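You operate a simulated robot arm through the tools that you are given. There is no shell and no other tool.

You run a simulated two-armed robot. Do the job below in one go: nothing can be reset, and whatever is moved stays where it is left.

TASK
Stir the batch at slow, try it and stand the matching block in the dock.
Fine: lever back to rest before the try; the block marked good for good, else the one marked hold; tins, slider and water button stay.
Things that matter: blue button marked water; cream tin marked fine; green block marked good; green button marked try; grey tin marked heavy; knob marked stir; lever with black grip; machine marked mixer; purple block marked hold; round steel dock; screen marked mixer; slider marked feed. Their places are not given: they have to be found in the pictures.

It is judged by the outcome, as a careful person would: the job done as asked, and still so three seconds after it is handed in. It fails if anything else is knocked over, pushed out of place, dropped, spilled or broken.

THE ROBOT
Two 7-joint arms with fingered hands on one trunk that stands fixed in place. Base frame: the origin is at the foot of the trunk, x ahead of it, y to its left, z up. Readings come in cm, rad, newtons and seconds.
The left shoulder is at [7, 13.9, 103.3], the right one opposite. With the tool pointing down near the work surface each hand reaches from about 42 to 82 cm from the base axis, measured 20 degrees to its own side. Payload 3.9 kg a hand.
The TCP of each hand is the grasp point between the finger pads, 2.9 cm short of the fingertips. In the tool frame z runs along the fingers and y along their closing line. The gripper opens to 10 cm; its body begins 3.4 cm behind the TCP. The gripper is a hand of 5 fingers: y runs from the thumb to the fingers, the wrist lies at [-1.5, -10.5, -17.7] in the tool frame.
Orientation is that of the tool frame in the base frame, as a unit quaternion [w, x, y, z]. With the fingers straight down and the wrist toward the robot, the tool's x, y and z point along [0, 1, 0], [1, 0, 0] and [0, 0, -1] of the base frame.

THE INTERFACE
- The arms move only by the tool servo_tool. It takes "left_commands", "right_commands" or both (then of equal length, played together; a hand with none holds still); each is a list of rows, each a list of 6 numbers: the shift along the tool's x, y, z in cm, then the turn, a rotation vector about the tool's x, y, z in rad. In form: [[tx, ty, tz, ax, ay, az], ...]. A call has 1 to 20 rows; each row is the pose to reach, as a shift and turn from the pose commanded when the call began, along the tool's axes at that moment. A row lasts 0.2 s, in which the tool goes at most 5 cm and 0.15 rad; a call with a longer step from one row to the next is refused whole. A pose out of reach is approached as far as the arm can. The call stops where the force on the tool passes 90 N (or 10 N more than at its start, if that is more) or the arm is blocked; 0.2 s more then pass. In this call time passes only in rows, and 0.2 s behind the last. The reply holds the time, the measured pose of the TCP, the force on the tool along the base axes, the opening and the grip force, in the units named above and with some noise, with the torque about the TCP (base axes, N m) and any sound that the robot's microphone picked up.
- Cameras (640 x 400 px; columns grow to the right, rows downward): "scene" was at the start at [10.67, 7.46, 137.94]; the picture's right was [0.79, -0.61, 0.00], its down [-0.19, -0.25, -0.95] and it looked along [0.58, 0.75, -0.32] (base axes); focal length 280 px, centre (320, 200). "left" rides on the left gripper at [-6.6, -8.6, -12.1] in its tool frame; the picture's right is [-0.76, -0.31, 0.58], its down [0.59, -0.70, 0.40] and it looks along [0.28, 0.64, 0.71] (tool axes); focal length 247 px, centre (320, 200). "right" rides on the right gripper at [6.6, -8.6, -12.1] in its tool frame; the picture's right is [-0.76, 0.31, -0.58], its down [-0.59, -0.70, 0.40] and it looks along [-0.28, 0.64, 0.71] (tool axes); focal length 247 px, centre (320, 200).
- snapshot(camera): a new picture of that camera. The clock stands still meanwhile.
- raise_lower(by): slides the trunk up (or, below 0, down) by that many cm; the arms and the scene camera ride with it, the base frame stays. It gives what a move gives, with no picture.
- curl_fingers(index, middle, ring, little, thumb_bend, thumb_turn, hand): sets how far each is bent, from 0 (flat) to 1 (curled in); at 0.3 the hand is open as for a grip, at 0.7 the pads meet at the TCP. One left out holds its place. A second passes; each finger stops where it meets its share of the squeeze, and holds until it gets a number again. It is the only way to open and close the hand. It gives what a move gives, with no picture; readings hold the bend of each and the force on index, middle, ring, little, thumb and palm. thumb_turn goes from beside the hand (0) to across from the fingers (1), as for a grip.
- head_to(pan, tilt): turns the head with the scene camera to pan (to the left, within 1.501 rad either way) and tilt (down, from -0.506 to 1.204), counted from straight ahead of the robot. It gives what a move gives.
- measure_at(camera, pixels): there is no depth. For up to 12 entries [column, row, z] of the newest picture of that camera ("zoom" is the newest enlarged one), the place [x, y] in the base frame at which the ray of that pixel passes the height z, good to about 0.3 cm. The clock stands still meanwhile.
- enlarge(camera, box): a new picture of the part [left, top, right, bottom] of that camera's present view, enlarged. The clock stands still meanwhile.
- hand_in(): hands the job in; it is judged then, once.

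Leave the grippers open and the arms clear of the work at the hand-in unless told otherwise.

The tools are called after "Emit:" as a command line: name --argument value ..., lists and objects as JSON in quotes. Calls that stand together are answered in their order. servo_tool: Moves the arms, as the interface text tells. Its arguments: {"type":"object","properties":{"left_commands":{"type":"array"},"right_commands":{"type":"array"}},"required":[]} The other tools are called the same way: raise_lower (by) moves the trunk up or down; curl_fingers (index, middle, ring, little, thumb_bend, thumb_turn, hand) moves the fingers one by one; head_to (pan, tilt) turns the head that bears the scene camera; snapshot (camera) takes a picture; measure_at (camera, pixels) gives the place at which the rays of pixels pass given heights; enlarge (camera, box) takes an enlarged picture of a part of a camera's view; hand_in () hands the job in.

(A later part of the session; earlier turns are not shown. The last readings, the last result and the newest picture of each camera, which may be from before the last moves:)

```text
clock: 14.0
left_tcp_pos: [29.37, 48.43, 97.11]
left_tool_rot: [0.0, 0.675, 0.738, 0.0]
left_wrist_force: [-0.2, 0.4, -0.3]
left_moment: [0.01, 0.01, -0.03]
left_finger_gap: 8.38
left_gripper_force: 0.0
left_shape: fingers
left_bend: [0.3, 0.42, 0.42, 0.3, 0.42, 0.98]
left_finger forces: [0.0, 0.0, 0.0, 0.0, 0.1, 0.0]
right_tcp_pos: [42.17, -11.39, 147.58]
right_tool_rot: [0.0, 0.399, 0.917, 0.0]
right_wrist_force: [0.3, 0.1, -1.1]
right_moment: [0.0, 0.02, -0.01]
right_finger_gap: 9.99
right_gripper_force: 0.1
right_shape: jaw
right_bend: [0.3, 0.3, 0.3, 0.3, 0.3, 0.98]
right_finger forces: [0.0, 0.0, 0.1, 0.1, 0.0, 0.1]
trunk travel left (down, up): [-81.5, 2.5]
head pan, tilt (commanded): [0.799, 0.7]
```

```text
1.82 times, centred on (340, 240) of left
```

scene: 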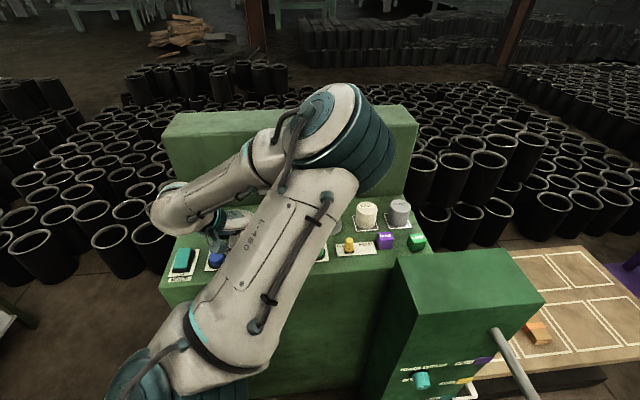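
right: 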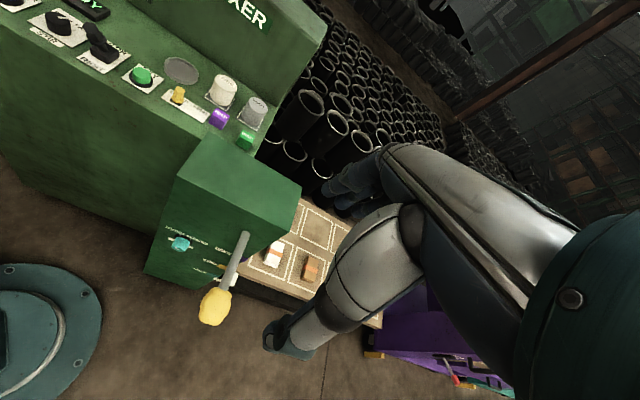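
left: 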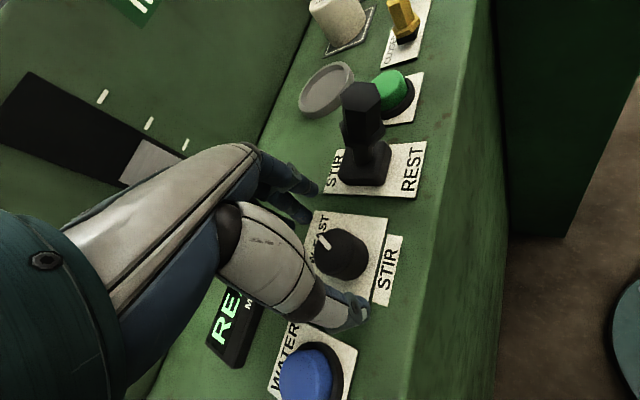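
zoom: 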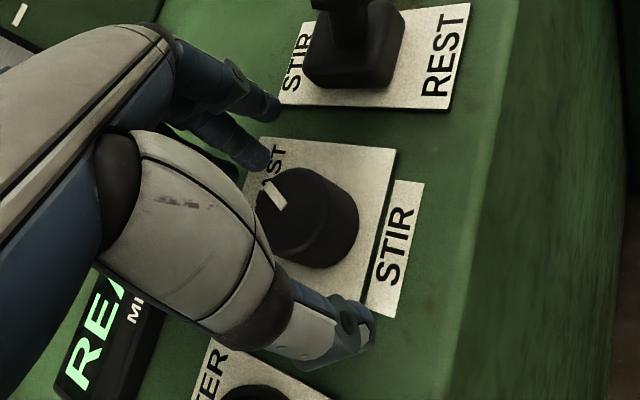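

Thumb is on one side of the knob and the middle/ring on the other. Now I close middle, ring and thumb on the knob.

Emit:
curl_fingers --hand "left" --middle 0.62 --ring 0.62 --thumb_bend 0.62

Emit:
enlarge --camera "left" --box '[240, 130, 440, 350]'

```text
clock: 15.0
left_tcp_pos: [29.33, 48.53, 97.12]
left_tool_rot: [0.0, 0.675, 0.738, 0.0]
left_wrist_force: [-1.1, 0.0, 0.0]
left_moment: [0.02, 0.03, 0.0]
left_finger_gap: 6.37
left_gripper_force: 1.8
left_shape: fingers
left_bend: [0.3, 0.6, 0.62, 0.3, 0.6, 0.97]
left_finger forces: [0.0, 1.6, 0.0, 0.1, 2.4, 0.1]
right_tcp_pos: [42.17, -11.47, 147.56]
right_tool_rot: [0.0, 0.4, 0.917, 0.0]
right_wrist_force: [0.4, -0.2, 0.0]
right_moment: [0.0, 0.01, 0.03]
right_finger_gap: 9.97
right_gripper_force: 0.1
right_shape: jaw
right_bend: [0.3, 0.3, 0.3, 0.3, 0.3, 0.98]
right_finger forces: [0.1, 0.0, 0.0, 0.0, 0.0, 0.0]
trunk travel left (down, up): [-81.5, 2.5]
head pan, tilt (commanded): [0.799, 0.7]
```

```text
1.82 times, centred on (340, 240) of left
```

zoom: 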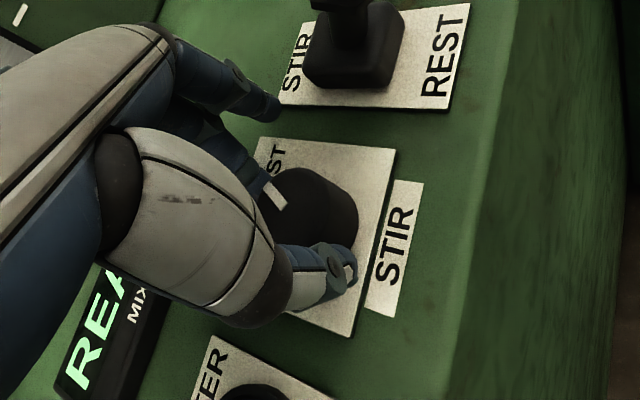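

Thumb (2.4 N) and middle (1.6 N) touch the knob from opposite sides. I squeeze a bit more and bring index and ring in to help hold it.

Emit:
curl_fingers --hand "left" --index 0.68 --middle 0.72 --ring 0.68 --thumb_bend 0.72

Emit:
enlarge --camera "left" --box '[240, 130, 440, 350]'

```text
clock: 16.0
left_tcp_pos: [29.55, 48.56, 97.28]
left_tool_rot: [-0.001, 0.675, 0.737, 0.0]
left_wrist_force: [4.6, 3.7, -0.2]
left_moment: [0.09, -0.03, -0.02]
left_finger_gap: 2.78
left_gripper_force: 13.6
left_shape: fingers
left_bend: [0.6, 0.63, 0.68, 0.3, 0.64, 0.96]
left_finger forces: [8.1, 7.5, 0.0, 0.0, 10.3, 0.1]
right_tcp_pos: [42.17, -11.45, 147.6]
right_tool_rot: [-0.001, 0.399, 0.917, 0.0]
right_wrist_force: [0.2, -0.2, 0.0]
right_moment: [0.04, -0.01, 0.03]
right_finger_gap: 9.96
right_gripper_force: 0.0
right_shape: jaw
right_bend: [0.3, 0.3, 0.3, 0.3, 0.3, 0.98]
right_finger forces: [0.1, 0.0, 0.0, 0.1, 0.1, 0.0]
trunk travel left (down, up): [-81.5, 2.5]
head pan, tilt (commanded): [0.799, 0.7]
```

```text
1.82 times, centred on (340, 240) of left
```

zoom: 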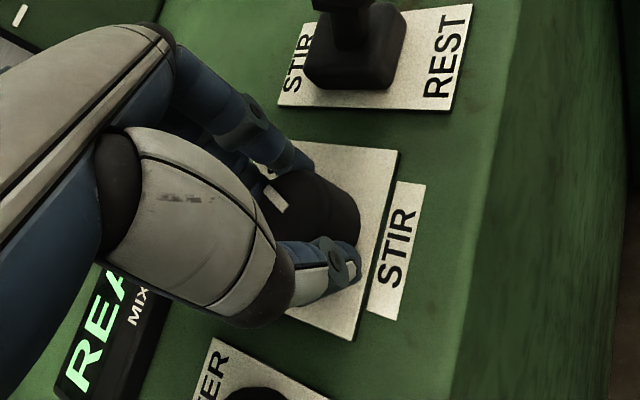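

Index, middle and thumb grip the knob at about 8-10 N each. Now I turn the hand counter-clockwise (negative about tool z) by 0.52 rad as the first half and check.

Emit:
servo_tool --left_commands '[[0, 0, 0, 0, 0, -0.13], [0, 0, 0, 0, 0, -0.26], [0, 0, 0, 0, 0, -0.39], [0, 0, 0, 0, 0, -0.52]]'

Emit:
enlarge --camera "left" --box '[240, 130, 440, 350]'

Emit:
snapshot --camera "scene"

```text
clock: 17.0
left_tcp_pos: [29.46, 48.51, 97.16]
left_tool_rot: [0.0, 0.461, 0.888, 0.0]
left_wrist_force: [2.3, 6.2, -2.8]
left_moment: [0.12, -0.05, -0.03]
left_finger_gap: 2.78
left_gripper_force: 13.0
left_shape: fingers
left_bend: [0.6, 0.63, 0.68, 0.3, 0.64, 0.97]
left_finger forces: [8.3, 8.3, 0.1, 0.1, 9.7, 0.0]
right_tcp_pos: [42.24, -11.34, 147.49]
right_tool_rot: [-0.001, 0.4, 0.917, -0.001]
right_wrist_force: [-0.7, 0.4, 0.6]
right_moment: [0.03, -0.03, -0.01]
right_finger_gap: 9.99
right_gripper_force: 0.0
right_shape: jaw
right_bend: [0.3, 0.3, 0.3, 0.3, 0.3, 0.98]
right_finger forces: [0.1, 0.0, 0.1, 0.1, 0.1, 0.1]
trunk travel left (down, up): [-81.5, 2.5]
head pan, tilt (commanded): [0.799, 0.7]
```

```text
1.82 times, centred on (340, 240) of left
```

zoom: 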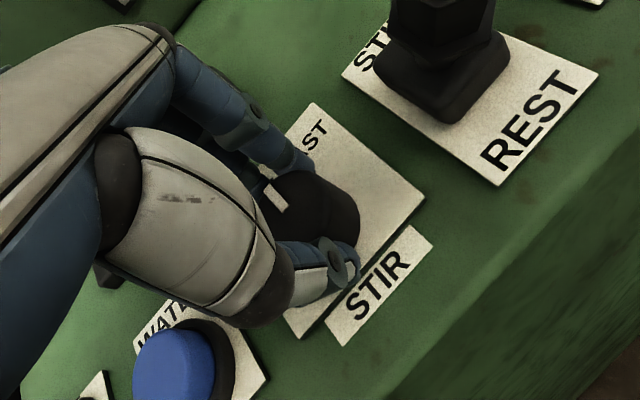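

```text
taken
```

scene: 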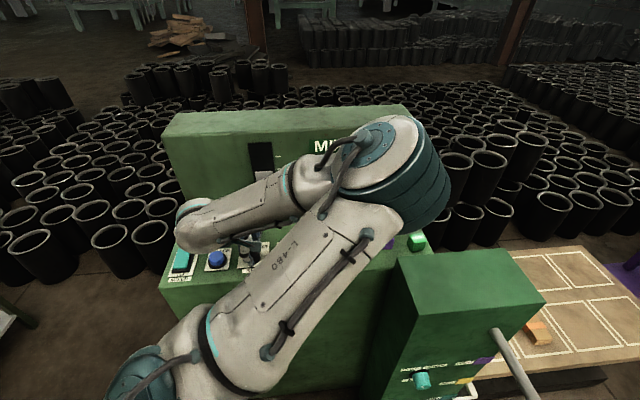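

The knob turns along with the hand (the white mark kept its place between the fingers). Thumb is clear of the water button and hand clear of the lever. I turn the second half, -0.53 rad.

Emit:
servo_tool --left_commands '[[0, 0, 0, 0, 0, -0.13], [0, 0, 0, 0, 0, -0.26], [0, 0, 0, 0, 0, -0.39], [0, 0, 0, 0, 0, -0.53]]'

Emit:
enlarge --camera "left" --box '[240, 130, 440, 350]'

Emit:
snapshot --camera "scene"

```text
clock: 18.0
left_tcp_pos: [29.45, 48.75, 97.11]
left_tool_rot: [-0.001, 0.211, 0.977, -0.001]
left_wrist_force: [0.0, 0.6, 3.2]
left_moment: [-0.09, 0.01, -0.06]
left_finger_gap: 2.81
left_gripper_force: 12.9
left_shape: fingers
left_bend: [0.61, 0.64, 0.68, 0.3, 0.63, 0.97]
left_finger forces: [6.2, 7.0, 0.0, 0.0, 12.0, 0.0]
left hand out of reach, approached as far as the arm can: row 2, 3, 4
right_tcp_pos: [42.09, -11.51, 147.55]
right_tool_rot: [0.0, 0.399, 0.917, -0.001]
right_wrist_force: [-0.8, 0.4, 0.8]
right_moment: [0.03, 0.01, 0.02]
right_finger_gap: 9.99
right_gripper_force: 0.0
right_shape: jaw
right_bend: [0.3, 0.3, 0.3, 0.3, 0.3, 0.98]
right_finger forces: [0.0, 0.0, 0.0, 0.0, 0.0, 0.0]
trunk travel left (down, up): [-81.5, 2.5]
head pan, tilt (commanded): [0.799, 0.7]
```

```text
1.82 times, centred on (340, 240) of left
```

zoom: 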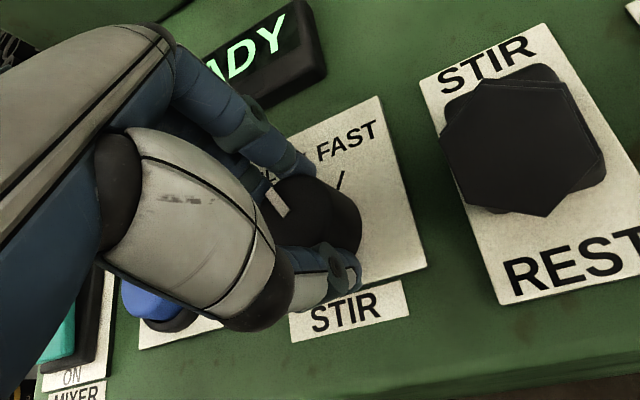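

```text
taken
```

scene: 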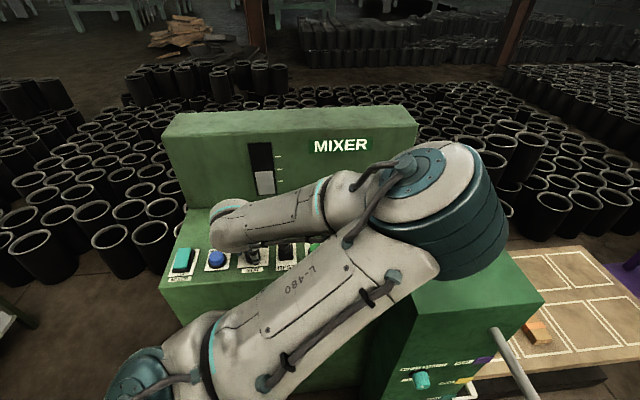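

The arm reported a reach limit but the hand did arrive at about 65.6° (60.7° turned in all). The FAST tick is now free and the mark points to SLOW. I open the fingers and lift straight up to check the knob.

Emit:
curl_fingers --hand "left" --index 0.4 --middle 0.4 --ring 0.4 --little 0.4 --thumb_bend 0.4

Emit:
servo_tool --left_commands '[[0, 0, -1.5, 0, 0, 0], [0, 0, -4, 0, 0, 0], [0, 0, -7, 0, 0, 0], [0, 0, -10, 0, 0, 0], [0, 0, -13, 0, 0, 0]]'

Emit:
enlarge --camera "left" --box '[240, 180, 480, 360]'

Emit:
snapshot --camera "scene"

```text
clock: 19.0
left_tcp_pos: [29.56, 48.72, 97.17]
left_tool_rot: [0.0, 0.212, 0.977, -0.002]
left_wrist_force: [0.2, 0.1, 0.1]
left_moment: [0.03, -0.01, 0.0]
left_finger_gap: 7.43
left_gripper_force: 0.0
left_shape: fingers
left_bend: [0.4, 0.4, 0.4, 0.4, 0.4, 0.97]
left_finger forces: [0.0, 0.0, 0.0, 0.0, 0.1, 0.1]
right_tcp_pos: [42.17, -11.38, 147.52]
right_tool_rot: [0.001, 0.399, 0.917, 0.0]
right_wrist_force: [0.5, -0.4, 0.4]
right_moment: [-0.02, 0.0, 0.02]
right_finger_gap: 9.99
right_gripper_force: 0.1
right_shape: jaw
right_bend: [0.3, 0.3, 0.3, 0.3, 0.3, 0.98]
right_finger forces: [0.0, 0.0, 0.1, 0.0, 0.0, 0.1]
trunk travel left (down, up): [-81.5, 2.5]
head pan, tilt (commanded): [0.799, 0.7]
```

```text
clock: 20.2
left_tcp_pos: [28.96, 48.84, 109.74]
left_tool_rot: [0.003, 0.211, 0.978, -0.007]
left_wrist_force: [-0.1, 0.3, 0.1]
left_moment: [0.01, -0.05, -0.01]
left_finger_gap: 7.45
left_gripper_force: 0.0
left_shape: fingers
left_bend: [0.4, 0.4, 0.4, 0.4, 0.4, 0.98]
left_finger forces: [0.0, 0.0, 0.0, 0.1, 0.1, 0.0]
left hand out of reach, approached as far as the arm can: row 3
right_tcp_pos: [41.57, -11.17, 147.73]
right_tool_rot: [0.003, 0.4, 0.917, -0.001]
right_wrist_force: [0.0, 0.2, 0.7]
right_moment: [-0.06, -0.01, -0.03]
right_finger_gap: 9.97
right_gripper_force: 0.1
right_shape: jaw
right_bend: [0.3, 0.3, 0.3, 0.3, 0.3, 0.98]
right_finger forces: [0.0, 0.0, 0.0, 0.0, 0.0, 0.0]
trunk travel left (down, up): [-81.5, 2.5]
head pan, tilt (commanded): [0.799, 0.7]
```

```text
2.22 times, centred on (360, 270) of left
```

zoom: 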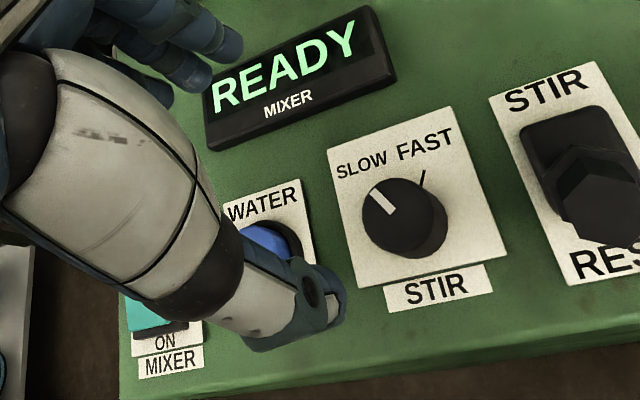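

```text
taken
```

scene: 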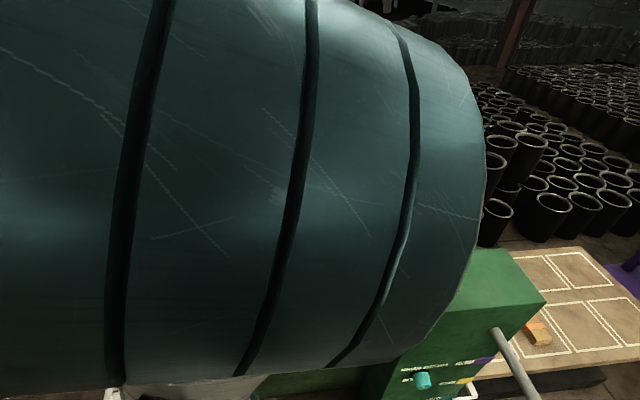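

The knob's mark now points to SLOW. The elbow has come up close in front of the head camera, so I let things settle with a zero move and re-read.

Emit:
servo_tool --left_commands '[[0, 0, 0, 0, 0, 0], [0, 0, 0, 0, 0, 0]]'

Emit:
enlarge --camera "left" --box '[340, 200, 460, 320]'

Emit:
snapshot --camera "right"

Emit:
snapshot --camera "scene"

```text
clock: 20.8
left_tcp_pos: [29.3, 48.59, 109.87]
left_tool_rot: [0.004, 0.215, 0.977, -0.006]
left_wrist_force: [0.0, -0.2, 0.6]
left_moment: [-0.02, 0.0, 0.01]
left_finger_gap: 7.47
left_gripper_force: 0.0
left_shape: fingers
left_bend: [0.4, 0.4, 0.4, 0.4, 0.4, 0.98]
left_finger forces: [0.1, 0.1, 0.0, 0.1, 0.1, 0.0]
right_tcp_pos: [41.95, -11.4, 147.76]
right_tool_rot: [0.001, 0.4, 0.917, 0.001]
right_wrist_force: [-0.3, 1.0, -0.1]
right_moment: [-0.02, -0.03, 0.01]
right_finger_gap: 10.01
right_gripper_force: 0.1
right_shape: jaw
right_bend: [0.3, 0.3, 0.3, 0.3, 0.3, 0.98]
right_finger forces: [0.0, 0.0, 0.0, 0.1, 0.0, 0.1]
trunk travel left (down, up): [-81.5, 2.5]
head pan, tilt (commanded): [0.799, 0.7]
```

```text
3.33 times, centred on (400, 260) of left
```

zoom: 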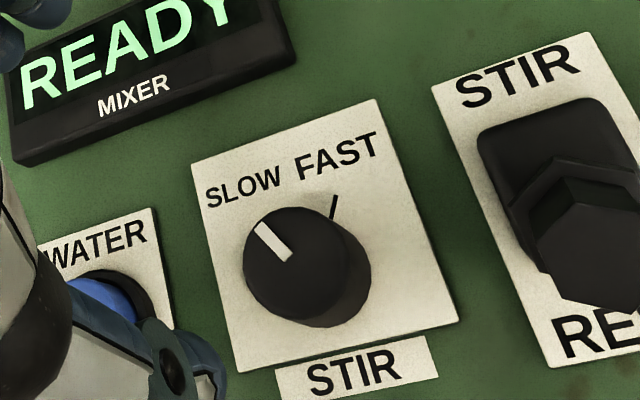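

```text
taken
```

right: 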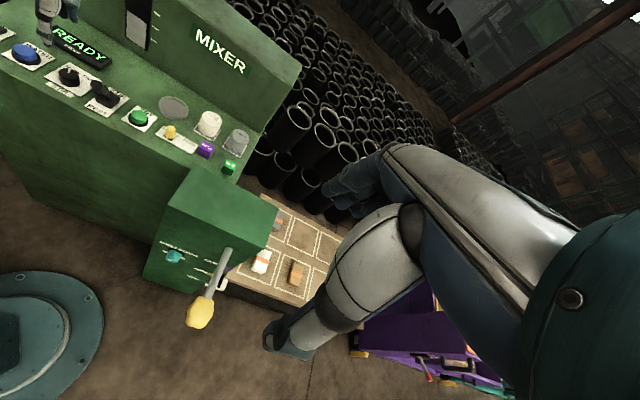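

```text
taken
```

scene: 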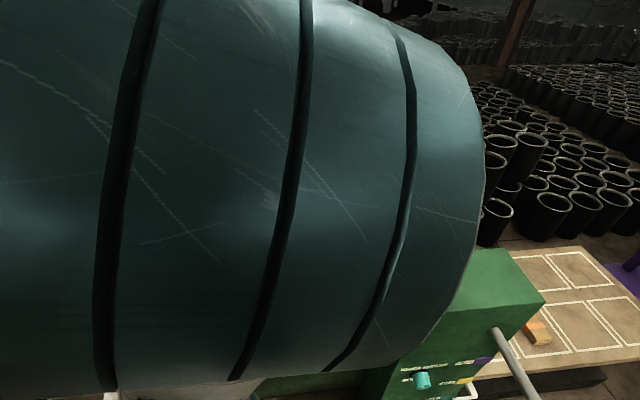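

I measure the knob mark in this zoom: mark ends (288,256) and (261,228), top centre (298,264).

Emit:
enlarge --camera "left" --box '[340, 200, 460, 320]'

Emit:
measure_at --camera "zoom" --pixels '[[288, 256, 95.5], [261, 228, 95.5], [298, 264, 95.5], [376, 99, 93], [191, 164, 93], [239, 373, 93], [458, 321, 93], [333, 205, 93]]'

```text
3.33 times, centred on (400, 260) of left
```

zoom: 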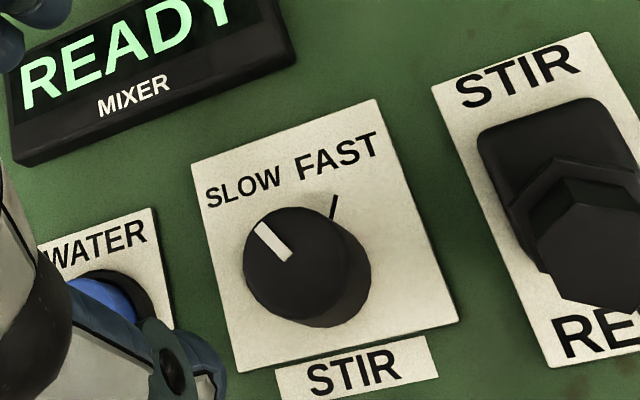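

```text
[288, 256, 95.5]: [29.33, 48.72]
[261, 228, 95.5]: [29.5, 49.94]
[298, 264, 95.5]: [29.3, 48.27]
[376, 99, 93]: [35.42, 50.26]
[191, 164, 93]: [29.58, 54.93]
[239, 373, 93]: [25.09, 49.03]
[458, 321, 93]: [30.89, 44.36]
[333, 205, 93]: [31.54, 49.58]
```

Knob is at -30°, exactly SLOW. Next the lever. I turn the hand back clockwise 0.35 rad and up 4 cm over the knob so the elbow can come away from the head, and look.

Emit:
servo_tool --left_commands '[[0, 0, -1, 0, 0, 0.09], [0, 0, -2, 0, 0, 0.18], [0, 0, -3, 0, 0, 0.27], [0, 0, -4, 0, 0, 0.35], [0, 0, -4, 0, 0, 0.35]]'

Emit:
snapshot --camera "scene"

Emit:
snapshot --camera "left"

```text
clock: 22.0
left_tcp_pos: [29.64, 48.67, 114.04]
left_tool_rot: [0.003, 0.382, 0.924, -0.005]
left_wrist_force: [-0.1, 0.3, 0.3]
left_moment: [-0.02, 0.01, 0.02]
left_finger_gap: 7.48
left_gripper_force: 0.1
left_shape: fingers
left_bend: [0.4, 0.4, 0.4, 0.4, 0.4, 0.98]
left_finger forces: [0.0, 0.0, 0.0, 0.0, 0.0, 0.0]
right_tcp_pos: [42.15, -11.36, 147.63]
right_tool_rot: [0.0, 0.4, 0.917, 0.0]
right_wrist_force: [-0.4, 0.0, 0.0]
right_moment: [0.01, 0.03, -0.03]
right_finger_gap: 9.99
right_gripper_force: 0.1
right_shape: jaw
right_bend: [0.3, 0.3, 0.3, 0.3, 0.3, 0.98]
right_finger forces: [0.0, 0.1, 0.1, 0.1, 0.1, 0.0]
trunk travel left (down, up): [-81.5, 2.5]
head pan, tilt (commanded): [0.799, 0.7]
```

```text
taken
```

scene: 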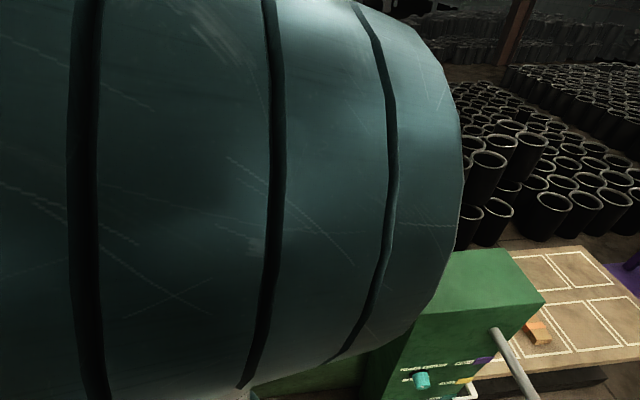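

```text
taken
```

left: 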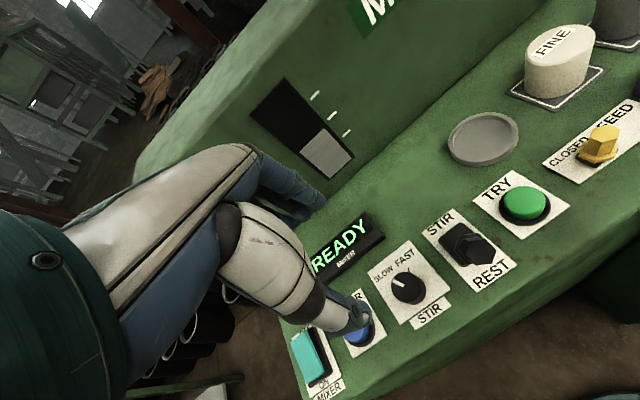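

The hand view shows the panel well; the elbow stays up near the head, clear of the machine. The left camera shows screen, knob (now SLOW) and lever. I move the hand over the lever, about (34.1, 41.5), staying at z≈112, in small steps, and check.

Emit:
servo_tool --left_commands '[[-1.4, -0.3, 0.3, 0, 0, 0], [-2.8, -0.6, 0.6, 0, 0, 0], [-4.2, -1.0, 1, 0, 0, 0], [-5.6, -1.3, 1.4, 0, 0, 0], [-7.0, -1.6, 1.7, 0, 0, 0], [-8.2, -1.9, 2, 0, 0, 0]]'

Emit:
snapshot --camera "left"

Emit:
snapshot --camera "scene"

Emit:
snapshot --camera "right"

```text
clock: 23.4
left_tcp_pos: [35.56, 44.65, 110.09]
left_tool_rot: [0.003, 0.379, 0.926, -0.007]
left_wrist_force: [0.7, -0.4, -0.5]
left_moment: [-0.01, 0.01, 0.0]
left_finger_gap: 7.47
left_gripper_force: 0.0
left_shape: fingers
left_bend: [0.4, 0.4, 0.4, 0.4, 0.4, 0.98]
left_finger forces: [0.1, 0.0, 0.0, 0.0, 0.0, 0.1]
left hand out of reach, approached as far as the arm can: row 1, 2, 3, 4, 5, 6
right_tcp_pos: [42.13, -11.52, 147.66]
right_tool_rot: [0.0, 0.4, 0.916, 0.0]
right_wrist_force: [0.4, 0.4, -0.8]
right_moment: [0.02, 0.05, 0.0]
right_finger_gap: 9.96
right_gripper_force: 0.0
right_shape: jaw
right_bend: [0.3, 0.3, 0.3, 0.3, 0.3, 0.98]
right_finger forces: [0.0, 0.0, 0.0, 0.0, 0.0, 0.0]
trunk travel left (down, up): [-81.5, 2.5]
head pan, tilt (commanded): [0.799, 0.7]
```

```text
taken
```

left: 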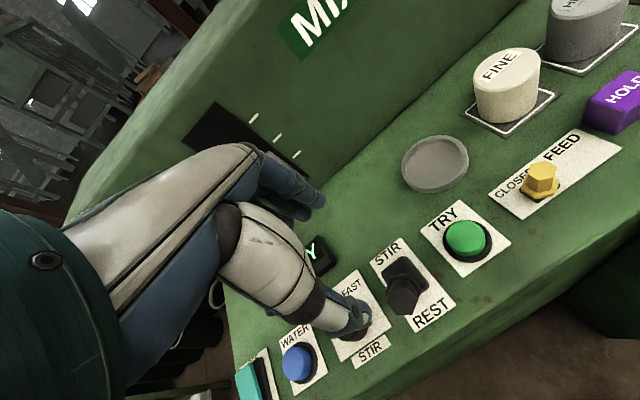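

```text
taken
```

scene: 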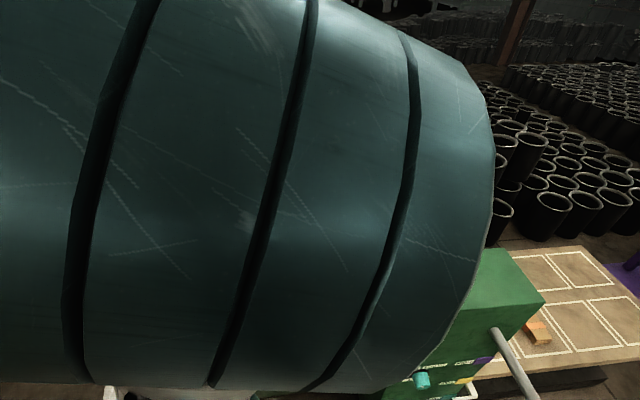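

```text
taken
```

right: 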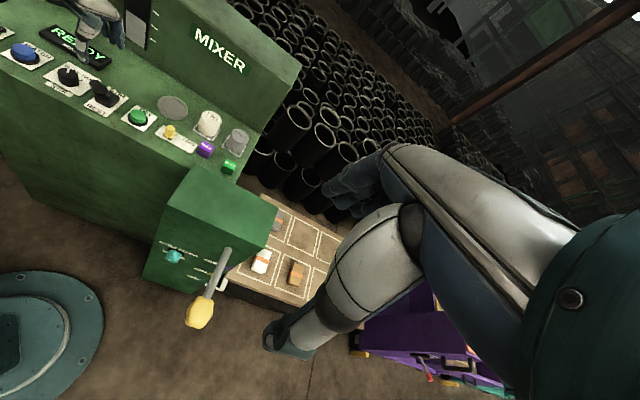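

The arm cannot come closer than (35.6, 44.7) here: the wrist is too near the raised shoulder. A lower shoulder gives room. I lift the hand 15 cm straight up first, then lower the trunk.

Emit:
servo_tool --left_commands '[[-6.6, -1.0, -1, 0, 0, 0], [-4.4, 0.6, -4, 0, 0, 0], [-2.2, 2.0, -8, 0, 0, 0], [-1, 2.0, -12, 0, 0, 0], [-1, 2.0, -15, 0, 0, 0], [-1, 2.0, -15, 0, 0, 0]]'

Emit:
snapshot --camera "scene"

```text
refused: row 1 steps farther than a row can; nothing moved
```

```text
taken
```

scene: 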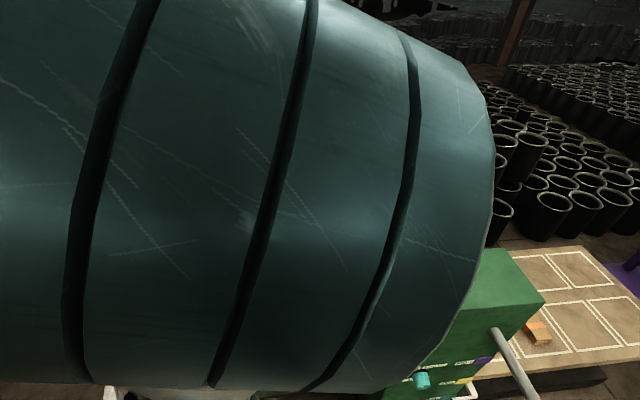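

My rows were written from the wrong start. Rows count from the commanded pose (34.1, 41.5, 112), so I simply go up 15 cm.

Emit:
servo_tool --left_commands '[[0, 0, -3, 0, 0, 0], [0, 0, -6, 0, 0, 0], [0, 0, -9, 0, 0, 0], [0, 0, -12, 0, 0, 0], [0, 0, -15, 0, 0, 0], [0, 0, -15, 0, 0, 0]]'

Emit:
snapshot --camera "scene"

Emit:
snapshot --camera "right"

```text
clock: 24.8
left_tcp_pos: [37.36, 48.27, 125.08]
left_tool_rot: [0.003, 0.38, 0.925, -0.005]
left_wrist_force: [-0.2, -0.5, 0.0]
left_moment: [0.01, -0.01, -0.01]
left_finger_gap: 7.46
left_gripper_force: 0.1
left_shape: fingers
left_bend: [0.4, 0.4, 0.4, 0.4, 0.4, 0.98]
left_finger forces: [0.0, 0.0, 0.0, 0.0, 0.1, 0.0]
left hand out of reach, approached as far as the arm can: row 1, 2, 3, 4, 5, 6
right_tcp_pos: [42.2, -11.51, 147.66]
right_tool_rot: [0.0, 0.4, 0.916, 0.0]
right_wrist_force: [0.2, -1.1, 0.3]
right_moment: [0.0, -0.01, 0.01]
right_finger_gap: 10.0
right_gripper_force: 0.1
right_shape: jaw
right_bend: [0.3, 0.3, 0.3, 0.3, 0.3, 0.98]
right_finger forces: [0.0, 0.1, 0.0, 0.0, 0.0, 0.0]
trunk travel left (down, up): [-81.5, 2.5]
head pan, tilt (commanded): [0.799, 0.7]
```

```text
taken
```

scene: 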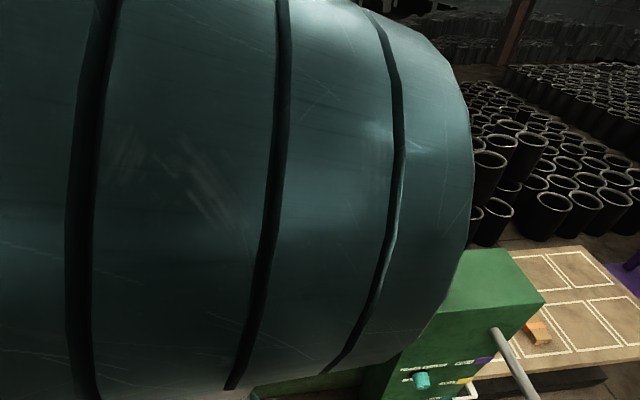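

```text
taken
```

right: 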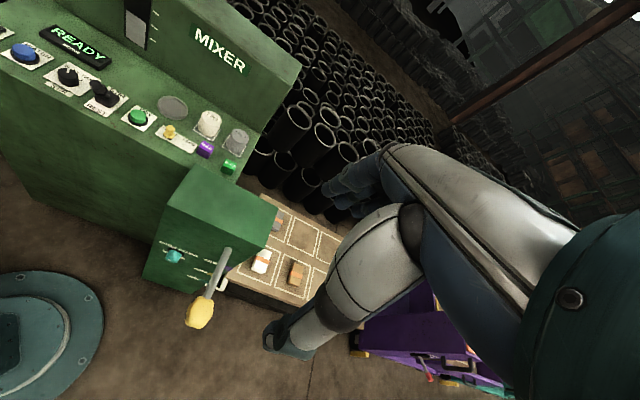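

The limit is not the distance but an awkward elbow posture. I go back over the knob at z≈120 while turning the hand clockwise to about 5° again, the posture in which the arm was well-behaved, and look.

Emit:
servo_tool --left_commands '[[1.3, 0.3, 1, 0, 0, 0.11], [2.6, 0.7, 2, 0, 0, 0.22], [3.9, 1.0, 3, 0, 0, 0.33], [5.2, 1.4, 4, 0, 0, 0.44], [6.5, 1.7, 5, 0, 0, 0.55], [7.8, 2.0, 6, 0, 0, 0.66], [7.8, 2.0, 7, 0, 0, 0.7], [7.8, 2.0, 7, 0, 0, 0.7]]'

Emit:
snapshot --camera "scene"

Emit:
snapshot --camera "left"

```text
clock: 26.6
left_tcp_pos: [33.42, 54.97, 118.45]
left_tool_rot: [0.0, 0.675, 0.737, 0.0]
left_wrist_force: [0.1, -0.5, -1.2]
left_moment: [-0.02, 0.0, -0.02]
left_finger_gap: 7.48
left_gripper_force: 0.0
left_shape: fingers
left_bend: [0.4, 0.4, 0.4, 0.4, 0.4, 0.98]
left_finger forces: [0.1, 0.0, 0.1, 0.0, 0.1, 0.0]
right_tcp_pos: [42.04, -11.5, 147.67]
right_tool_rot: [0.0, 0.399, 0.917, 0.0]
right_wrist_force: [-0.9, 0.2, 0.3]
right_moment: [-0.03, 0.01, 0.03]
right_finger_gap: 9.99
right_gripper_force: 0.1
right_shape: jaw
right_bend: [0.3, 0.3, 0.3, 0.3, 0.3, 0.98]
right_finger forces: [0.1, 0.1, 0.0, 0.1, 0.0, 0.0]
trunk travel left (down, up): [-81.5, 2.5]
head pan, tilt (commanded): [0.799, 0.7]
```

```text
taken
```

scene: 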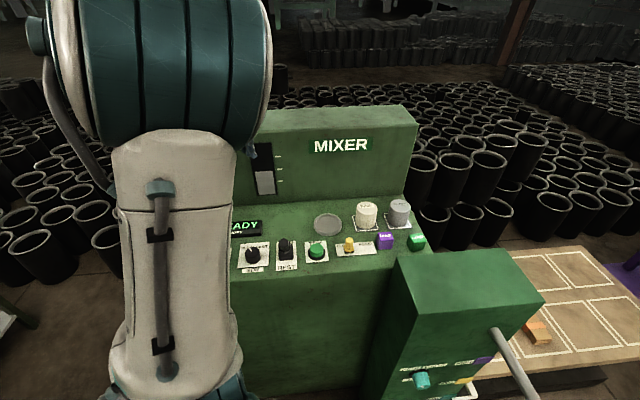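

```text
taken
```

left: 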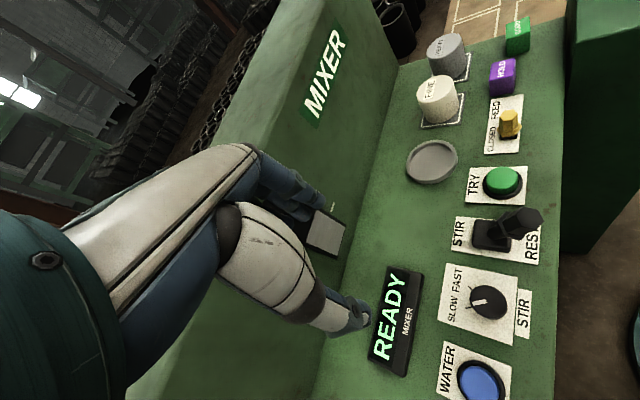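

Now the elbow is up at the left and the camera is free; knob shows SLOW, screen READY. To get at the lever I need the shoulder lower: I raise the hand 14 cm, then lower the trunk 20 cm in two steps.

Emit:
servo_tool --left_commands '[[0, 0, -3.5, 0, 0, 0], [0, 0, -7, 0, 0, 0], [0, 0, -10.5, 0, 0, 0], [0, 0, -14, 0, 0, 0]]'

Emit:
raise_lower --by -10

Emit:
snapshot --camera "scene"

Emit:
snapshot --camera "right"

```text
clock: 27.6
left_tcp_pos: [33.35, 54.98, 132.61]
left_tool_rot: [0.0, 0.675, 0.738, 0.0]
left_wrist_force: [0.2, 0.1, -1.1]
left_moment: [0.04, 0.0, -0.01]
left_finger_gap: 7.46
left_gripper_force: 0.0
left_shape: fingers
left_bend: [0.4, 0.4, 0.4, 0.4, 0.4, 0.98]
left_finger forces: [0.0, 0.0, 0.1, 0.1, 0.0, 0.0]
right_tcp_pos: [42.13, -11.45, 147.55]
right_tool_rot: [0.0, 0.399, 0.917, 0.0]
right_wrist_force: [-0.2, -0.6, -0.4]
right_moment: [0.03, -0.02, -0.02]
right_finger_gap: 9.96
right_gripper_force: 0.0
right_shape: jaw
right_bend: [0.3, 0.3, 0.3, 0.3, 0.3, 0.98]
right_finger forces: [0.0, 0.0, 0.0, 0.0, 0.0, 0.1]
trunk travel left (down, up): [-81.5, 2.5]
head pan, tilt (commanded): [0.799, 0.7]
```

```text
clock: 28.9
left_tcp_pos: [33.22, 55.03, 122.53]
left_tool_rot: [0.0, 0.675, 0.738, 0.0]
left_wrist_force: [-0.2, 0.8, -0.2]
left_moment: [-0.02, -0.02, -0.01]
left_finger_gap: 7.45
left_gripper_force: 0.0
left_shape: fingers
left_bend: [0.4, 0.4, 0.4, 0.4, 0.4, 0.98]
left_finger forces: [0.0, 0.0, 0.0, 0.0, 0.0, 0.0]
right_tcp_pos: [42.0, -11.38, 137.57]
right_tool_rot: [0.0, 0.4, 0.917, -0.001]
right_wrist_force: [-0.1, -0.6, 0.2]
right_moment: [0.02, 0.0, -0.03]
right_finger_gap: 9.97
right_gripper_force: 0.1
right_shape: jaw
right_bend: [0.3, 0.3, 0.3, 0.3, 0.3, 0.98]
right_finger forces: [0.1, 0.0, 0.0, 0.0, 0.0, 0.0]
trunk travel left (down, up): [-71.5, 12.5]
head pan, tilt (commanded): [0.799, 0.7]
```

```text
taken
```

scene: 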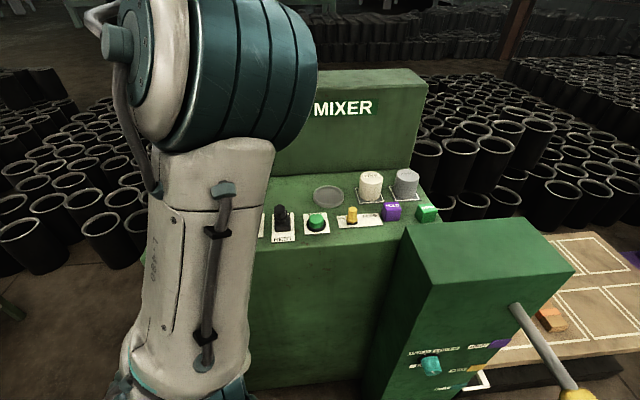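

```text
taken
```

right: 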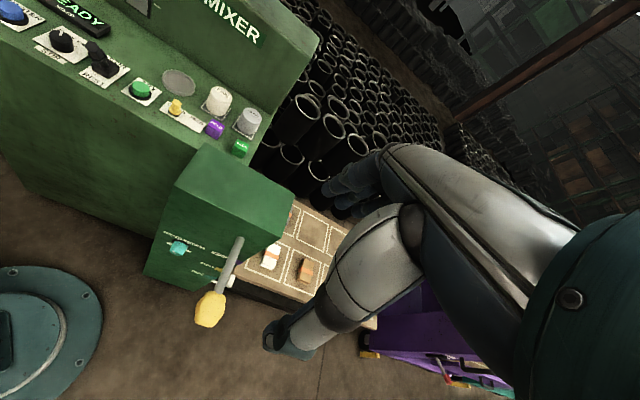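

All clear. I lower another 8 cm (shoulder to about 99).

Emit:
raise_lower --by -8

Emit:
servo_tool --left_commands '[[-3, 0, -0.5, 0, 0, 0], [-6, 0, -1, 0, 0, 0], [-9, 0, -1.5, 0, 0, 0], [-11, 0, -1.5, 0, 0, 0]]'

Emit:
snapshot --camera "scene"

Emit:
snapshot --camera "left"

```text
clock: 30.1
left_tcp_pos: [33.33, 55.01, 114.58]
left_tool_rot: [0.0, 0.675, 0.738, 0.0]
left_wrist_force: [-0.9, 0.0, 0.1]
left_moment: [-0.01, -0.01, 0.01]
left_finger_gap: 7.45
left_gripper_force: 0.1
left_shape: fingers
left_bend: [0.4, 0.4, 0.4, 0.4, 0.4, 0.98]
left_finger forces: [0.0, 0.0, 0.0, 0.1, 0.0, 0.0]
right_tcp_pos: [42.01, -11.37, 129.68]
right_tool_rot: [0.0, 0.4, 0.917, 0.0]
right_wrist_force: [0.4, 0.7, 0.4]
right_moment: [0.03, -0.01, 0.0]
right_finger_gap: 9.99
right_gripper_force: 0.0
right_shape: jaw
right_bend: [0.3, 0.3, 0.3, 0.3, 0.3, 0.98]
right_finger forces: [0.0, 0.0, 0.0, 0.0, 0.0, 0.0]
trunk travel left (down, up): [-63.5, 20.5]
head pan, tilt (commanded): [0.799, 0.7]
```

```text
clock: 31.1
left_tcp_pos: [34.04, 44.47, 115.58]
left_tool_rot: [0.005, 0.671, 0.741, -0.007]
left_wrist_force: [-0.6, 0.2, -0.9]
left_moment: [0.01, -0.02, 0.01]
left_finger_gap: 7.45
left_gripper_force: 0.1
left_shape: fingers
left_bend: [0.4, 0.4, 0.4, 0.4, 0.4, 0.98]
left_finger forces: [0.1, 0.1, 0.0, 0.0, 0.1, 0.1]
right_tcp_pos: [42.13, -11.43, 129.55]
right_tool_rot: [-0.001, 0.4, 0.917, 0.0]
right_wrist_force: [-0.5, -0.1, 0.3]
right_moment: [0.03, 0.01, 0.0]
right_finger_gap: 9.98
right_gripper_force: 0.0
right_shape: jaw
right_bend: [0.3, 0.3, 0.3, 0.3, 0.3, 0.98]
right_finger forces: [0.0, 0.1, 0.0, 0.0, 0.0, 0.1]
trunk travel left (down, up): [-63.5, 20.5]
head pan, tilt (commanded): [0.799, 0.7]
```

```text
taken
```

scene: 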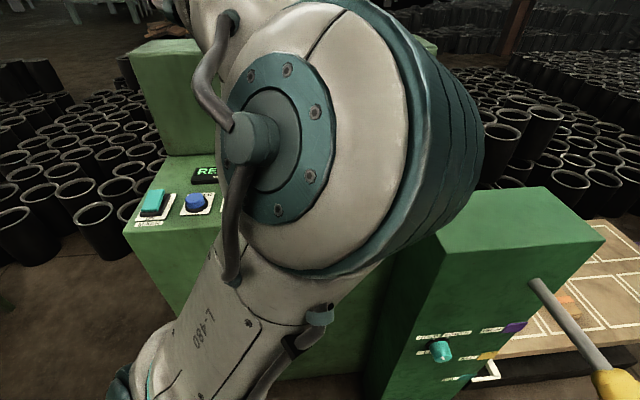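

```text
taken
```

left: 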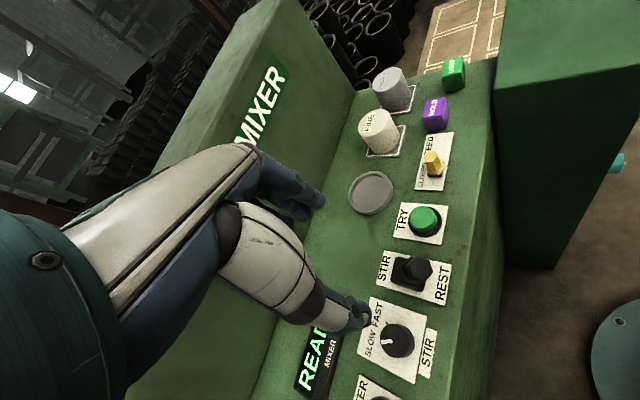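

Hand is at (34.0, 44.5, 115.6). I now try to turn counter-clockwise 0.5 rad toward the lever's travel direction and move to (34.1, 41.5) at this height, watching for reach limits.

Emit:
servo_tool --left_commands '[[-0.6, 0, 0, 0, 0, -0.1], [-1.2, 0, 0, 0, 0, -0.2], [-1.8, 0, 0, 0, 0, -0.3], [-2.4, 0, 0, 0, 0, -0.4], [-3.0, 0.1, 0, 0, 0, -0.5], [-3.0, 0.1, 0, 0, 0, -0.5]]'

Emit:
snapshot --camera "scene"

Emit:
snapshot --camera "left"

```text
clock: 32.5
left_tcp_pos: [34.78, 41.05, 116.02]
left_tool_rot: [0.0, 0.471, 0.882, 0.001]
left_wrist_force: [-0.3, 0.3, -1.1]
left_moment: [0.0, -0.01, -0.01]
left_finger_gap: 7.48
left_gripper_force: 0.0
left_shape: fingers
left_bend: [0.4, 0.4, 0.4, 0.4, 0.4, 0.98]
left_finger forces: [0.0, 0.0, 0.0, 0.0, 0.0, 0.2]
right_tcp_pos: [42.11, -11.3, 129.65]
right_tool_rot: [0.0, 0.4, 0.917, 0.0]
right_wrist_force: [0.5, 0.1, -0.1]
right_moment: [0.0, 0.0, 0.02]
right_finger_gap: 9.97
right_gripper_force: 0.2
right_shape: jaw
right_bend: [0.3, 0.3, 0.3, 0.3, 0.3, 0.98]
right_finger forces: [0.0, 0.0, 0.0, 0.0, 0.0, 0.0]
trunk travel left (down, up): [-63.5, 20.5]
head pan, tilt (commanded): [0.799, 0.7]
```

```text
taken
```

scene: 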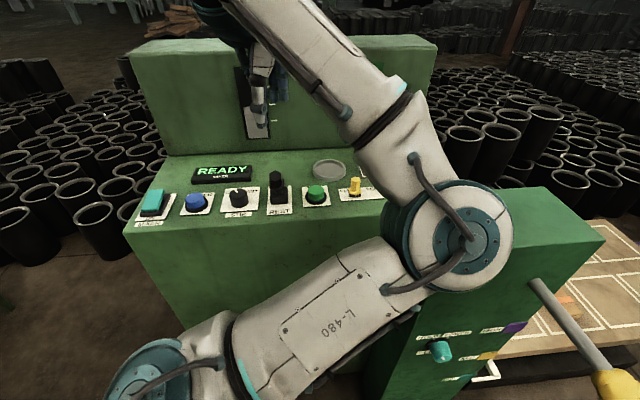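

```text
taken
```

left: 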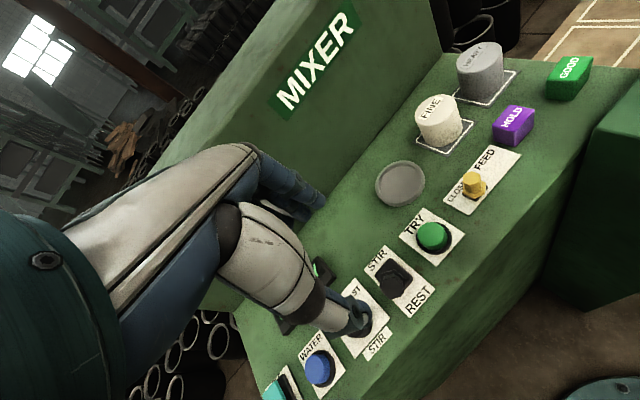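

The pose is reached, but the elbow has dropped inward close over the green box (disc at 470,240), too near for going lower. With the trunk high the elbow stays high, and tilting the hand a little (wrist forward) gives room to the shoulder. I raise the trunk 18 cm first.

Emit:
raise_lower --by 18

Emit:
servo_tool --left_commands '[[0, 0, 2.5, 0.06, 0, 0], [0, 0, 5, 0.12, 0, 0], [0, 0, 7.5, 0.18, 0, 0], [0, 0, 10, 0.24, 0, 0], [0, 0, 12.5, 0.3, 0, 0], [0, 0, 15, 0.35, 0, 0], [0, 0, 17.5, 0.4, 0, 0]]'

Emit:
snapshot --camera "scene"

Emit:
snapshot --camera "left"

```text
clock: 34.5
left_tcp_pos: [34.64, 41.14, 133.95]
left_tool_rot: [0.0, 0.471, 0.882, 0.0]
left_wrist_force: [-0.2, 0.3, -1.1]
left_moment: [0.02, 0.02, -0.01]
left_finger_gap: 7.45
left_gripper_force: 0.0
left_shape: fingers
left_bend: [0.4, 0.4, 0.4, 0.4, 0.4, 0.98]
left_finger forces: [0.0, 0.0, 0.0, 0.1, 0.1, 0.0]
right_tcp_pos: [42.04, -11.4, 147.63]
right_tool_rot: [0.0, 0.399, 0.917, 0.0]
right_wrist_force: [0.4, 0.0, 1.2]
right_moment: [-0.01, 0.03, 0.01]
right_finger_gap: 9.97
right_gripper_force: 0.1
right_shape: jaw
right_bend: [0.3, 0.3, 0.3, 0.3, 0.3, 0.98]
right_finger forces: [0.0, 0.0, 0.0, 0.0, 0.0, 0.1]
trunk travel left (down, up): [-81.5, 2.5]
head pan, tilt (commanded): [0.799, 0.7]
```

```text
clock: 36.1
left_tcp_pos: [34.8, 41.24, 116.49]
left_tool_rot: [-0.094, 0.462, 0.864, -0.176]
left_wrist_force: [-0.8, 0.8, -0.1]
left_moment: [0.0, -0.01, -0.01]
left_finger_gap: 7.5
left_gripper_force: 0.1
left_shape: fingers
left_bend: [0.4, 0.4, 0.4, 0.4, 0.4, 0.98]
left_finger forces: [0.0, 0.0, 0.1, 0.0, 0.1, 0.1]
right_tcp_pos: [42.19, -11.4, 147.63]
right_tool_rot: [0.0, 0.399, 0.917, 0.0]
right_wrist_force: [0.1, 0.0, 0.0]
right_moment: [-0.01, -0.01, 0.03]
right_finger_gap: 9.97
right_gripper_force: 0.0
right_shape: jaw
right_bend: [0.3, 0.3, 0.3, 0.3, 0.3, 0.98]
right_finger forces: [0.0, 0.0, 0.1, 0.0, 0.0, 0.0]
trunk travel left (down, up): [-81.5, 2.5]
head pan, tilt (commanded): [0.799, 0.7]
```

```text
taken
```

scene: 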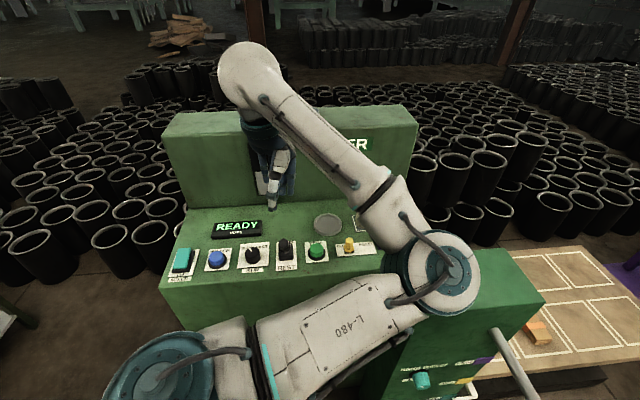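

```text
taken
```

left: 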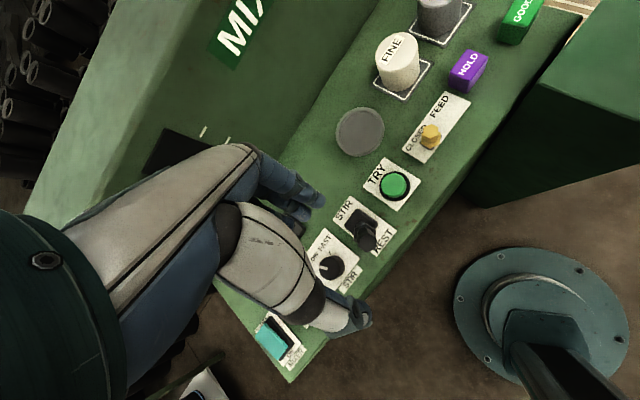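

Pose reached, elbow now high (about z≈119). Zooming on the lever from here to check its place against my estimate.

Emit:
enlarge --camera "left" --box '[290, 170, 430, 290]'

Emit:
measure_at --camera "zoom" --pixels '[[345, 240, 98], [345, 240, 100], [345, 240, 102]]'

Emit:
enlarge --camera "scene" --box '[230, 215, 350, 290]'

```text
3.33 times, centred on (360, 230) of left
```

zoom: 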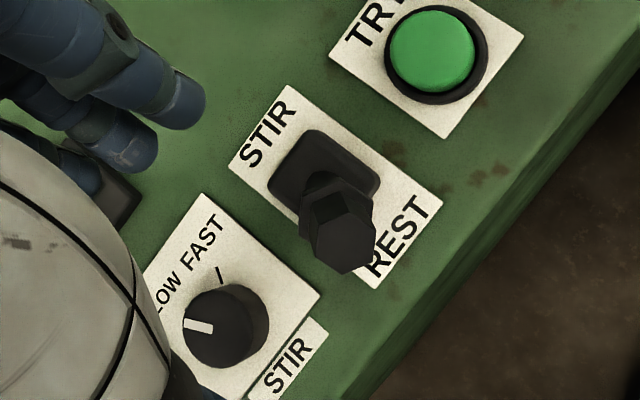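

```text
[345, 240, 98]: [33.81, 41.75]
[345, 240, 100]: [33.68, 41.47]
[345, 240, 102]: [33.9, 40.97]
```

```text
5.33 times, centred on (290, 252) of scene
```

zoom: 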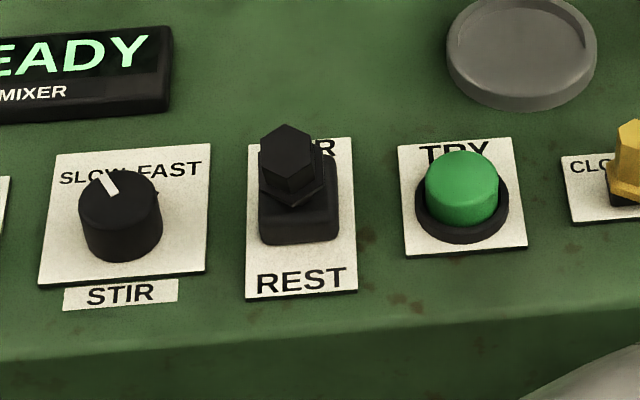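

I measure the grip end in the scene zoom (287,150) and the base plate's middle (298,218) to fix the height.

Emit:
measure_at --camera "zoom" --pixels '[[287, 150, 98], [287, 150, 99], [287, 150, 100], [287, 150, 101], [287, 150, 102], [298, 205, 94], [298, 244, 93], [290, 200, 95], [290, 200, 96], [290, 200, 97]]'

```text
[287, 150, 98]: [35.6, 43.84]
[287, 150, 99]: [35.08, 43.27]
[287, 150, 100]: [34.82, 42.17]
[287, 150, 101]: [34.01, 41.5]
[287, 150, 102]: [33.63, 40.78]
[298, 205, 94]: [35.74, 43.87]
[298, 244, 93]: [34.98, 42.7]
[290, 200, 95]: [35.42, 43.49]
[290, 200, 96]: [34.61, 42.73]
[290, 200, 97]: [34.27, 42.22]
```

Grip end is at about (33.8, 41.3, 101.2), pivot about (36, 44.1): it leans 25° to the operator. I turn the hand a bit more toward the lever's travel direction, reduce the tilt slightly and come down to about (34.9, 42.7, 106), above the lever end.

Emit:
servo_tool --left_commands '[[0.3, 1.2, 2.3, -0.025, -0.019, -0.044], [0.6, 2.5, 4.6, -0.05, -0.038, -0.088], [0.9, 3.7, 7.0, -0.075, -0.056, -0.13], [1.16, 4.9, 9.3, -0.1, -0.075, -0.175], [1.16, 4.9, 9.3, -0.1, -0.075, -0.175]]'

Emit:
snapshot --camera "scene"

Emit:
snapshot --camera "left"

```text
clock: 37.3
left_tcp_pos: [34.82, 42.44, 105.95]
left_tool_rot: [-0.054, 0.381, 0.912, -0.14]
left_wrist_force: [-0.8, -0.4, 0.3]
left_moment: [0.01, 0.0, 0.01]
left_finger_gap: 7.48
left_gripper_force: 0.0
left_shape: fingers
left_bend: [0.4, 0.4, 0.4, 0.4, 0.4, 0.98]
left_finger forces: [0.0, 0.0, 0.0, 0.0, 0.0, 0.0]
right_tcp_pos: [42.18, -11.56, 147.63]
right_tool_rot: [0.0, 0.4, 0.917, 0.0]
right_wrist_force: [0.1, -0.6, -0.2]
right_moment: [0.01, 0.0, 0.01]
right_finger_gap: 9.99
right_gripper_force: 0.1
right_shape: jaw
right_bend: [0.3, 0.3, 0.3, 0.3, 0.3, 0.98]
right_finger forces: [0.0, 0.0, 0.1, 0.0, 0.0, 0.1]
trunk travel left (down, up): [-81.5, 2.5]
head pan, tilt (commanded): [0.799, 0.7]
```

```text
taken
```

scene: 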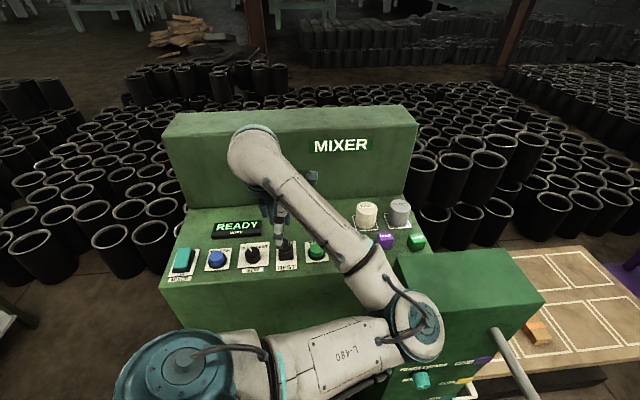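

```text
taken
```

left: 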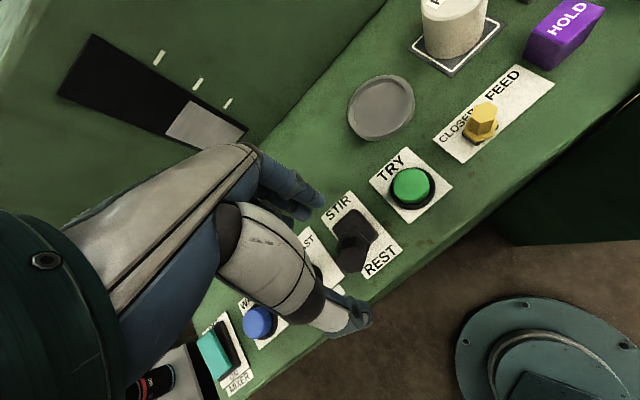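

The elbow seems to have come down near the green box's left corner (disc at 415,330). Before going lower I check that clearance with the right camera.

Emit:
snapshot --camera "right"

```text
taken
```

right: 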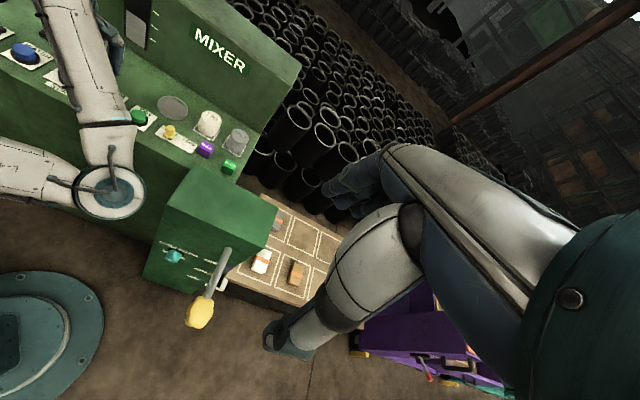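

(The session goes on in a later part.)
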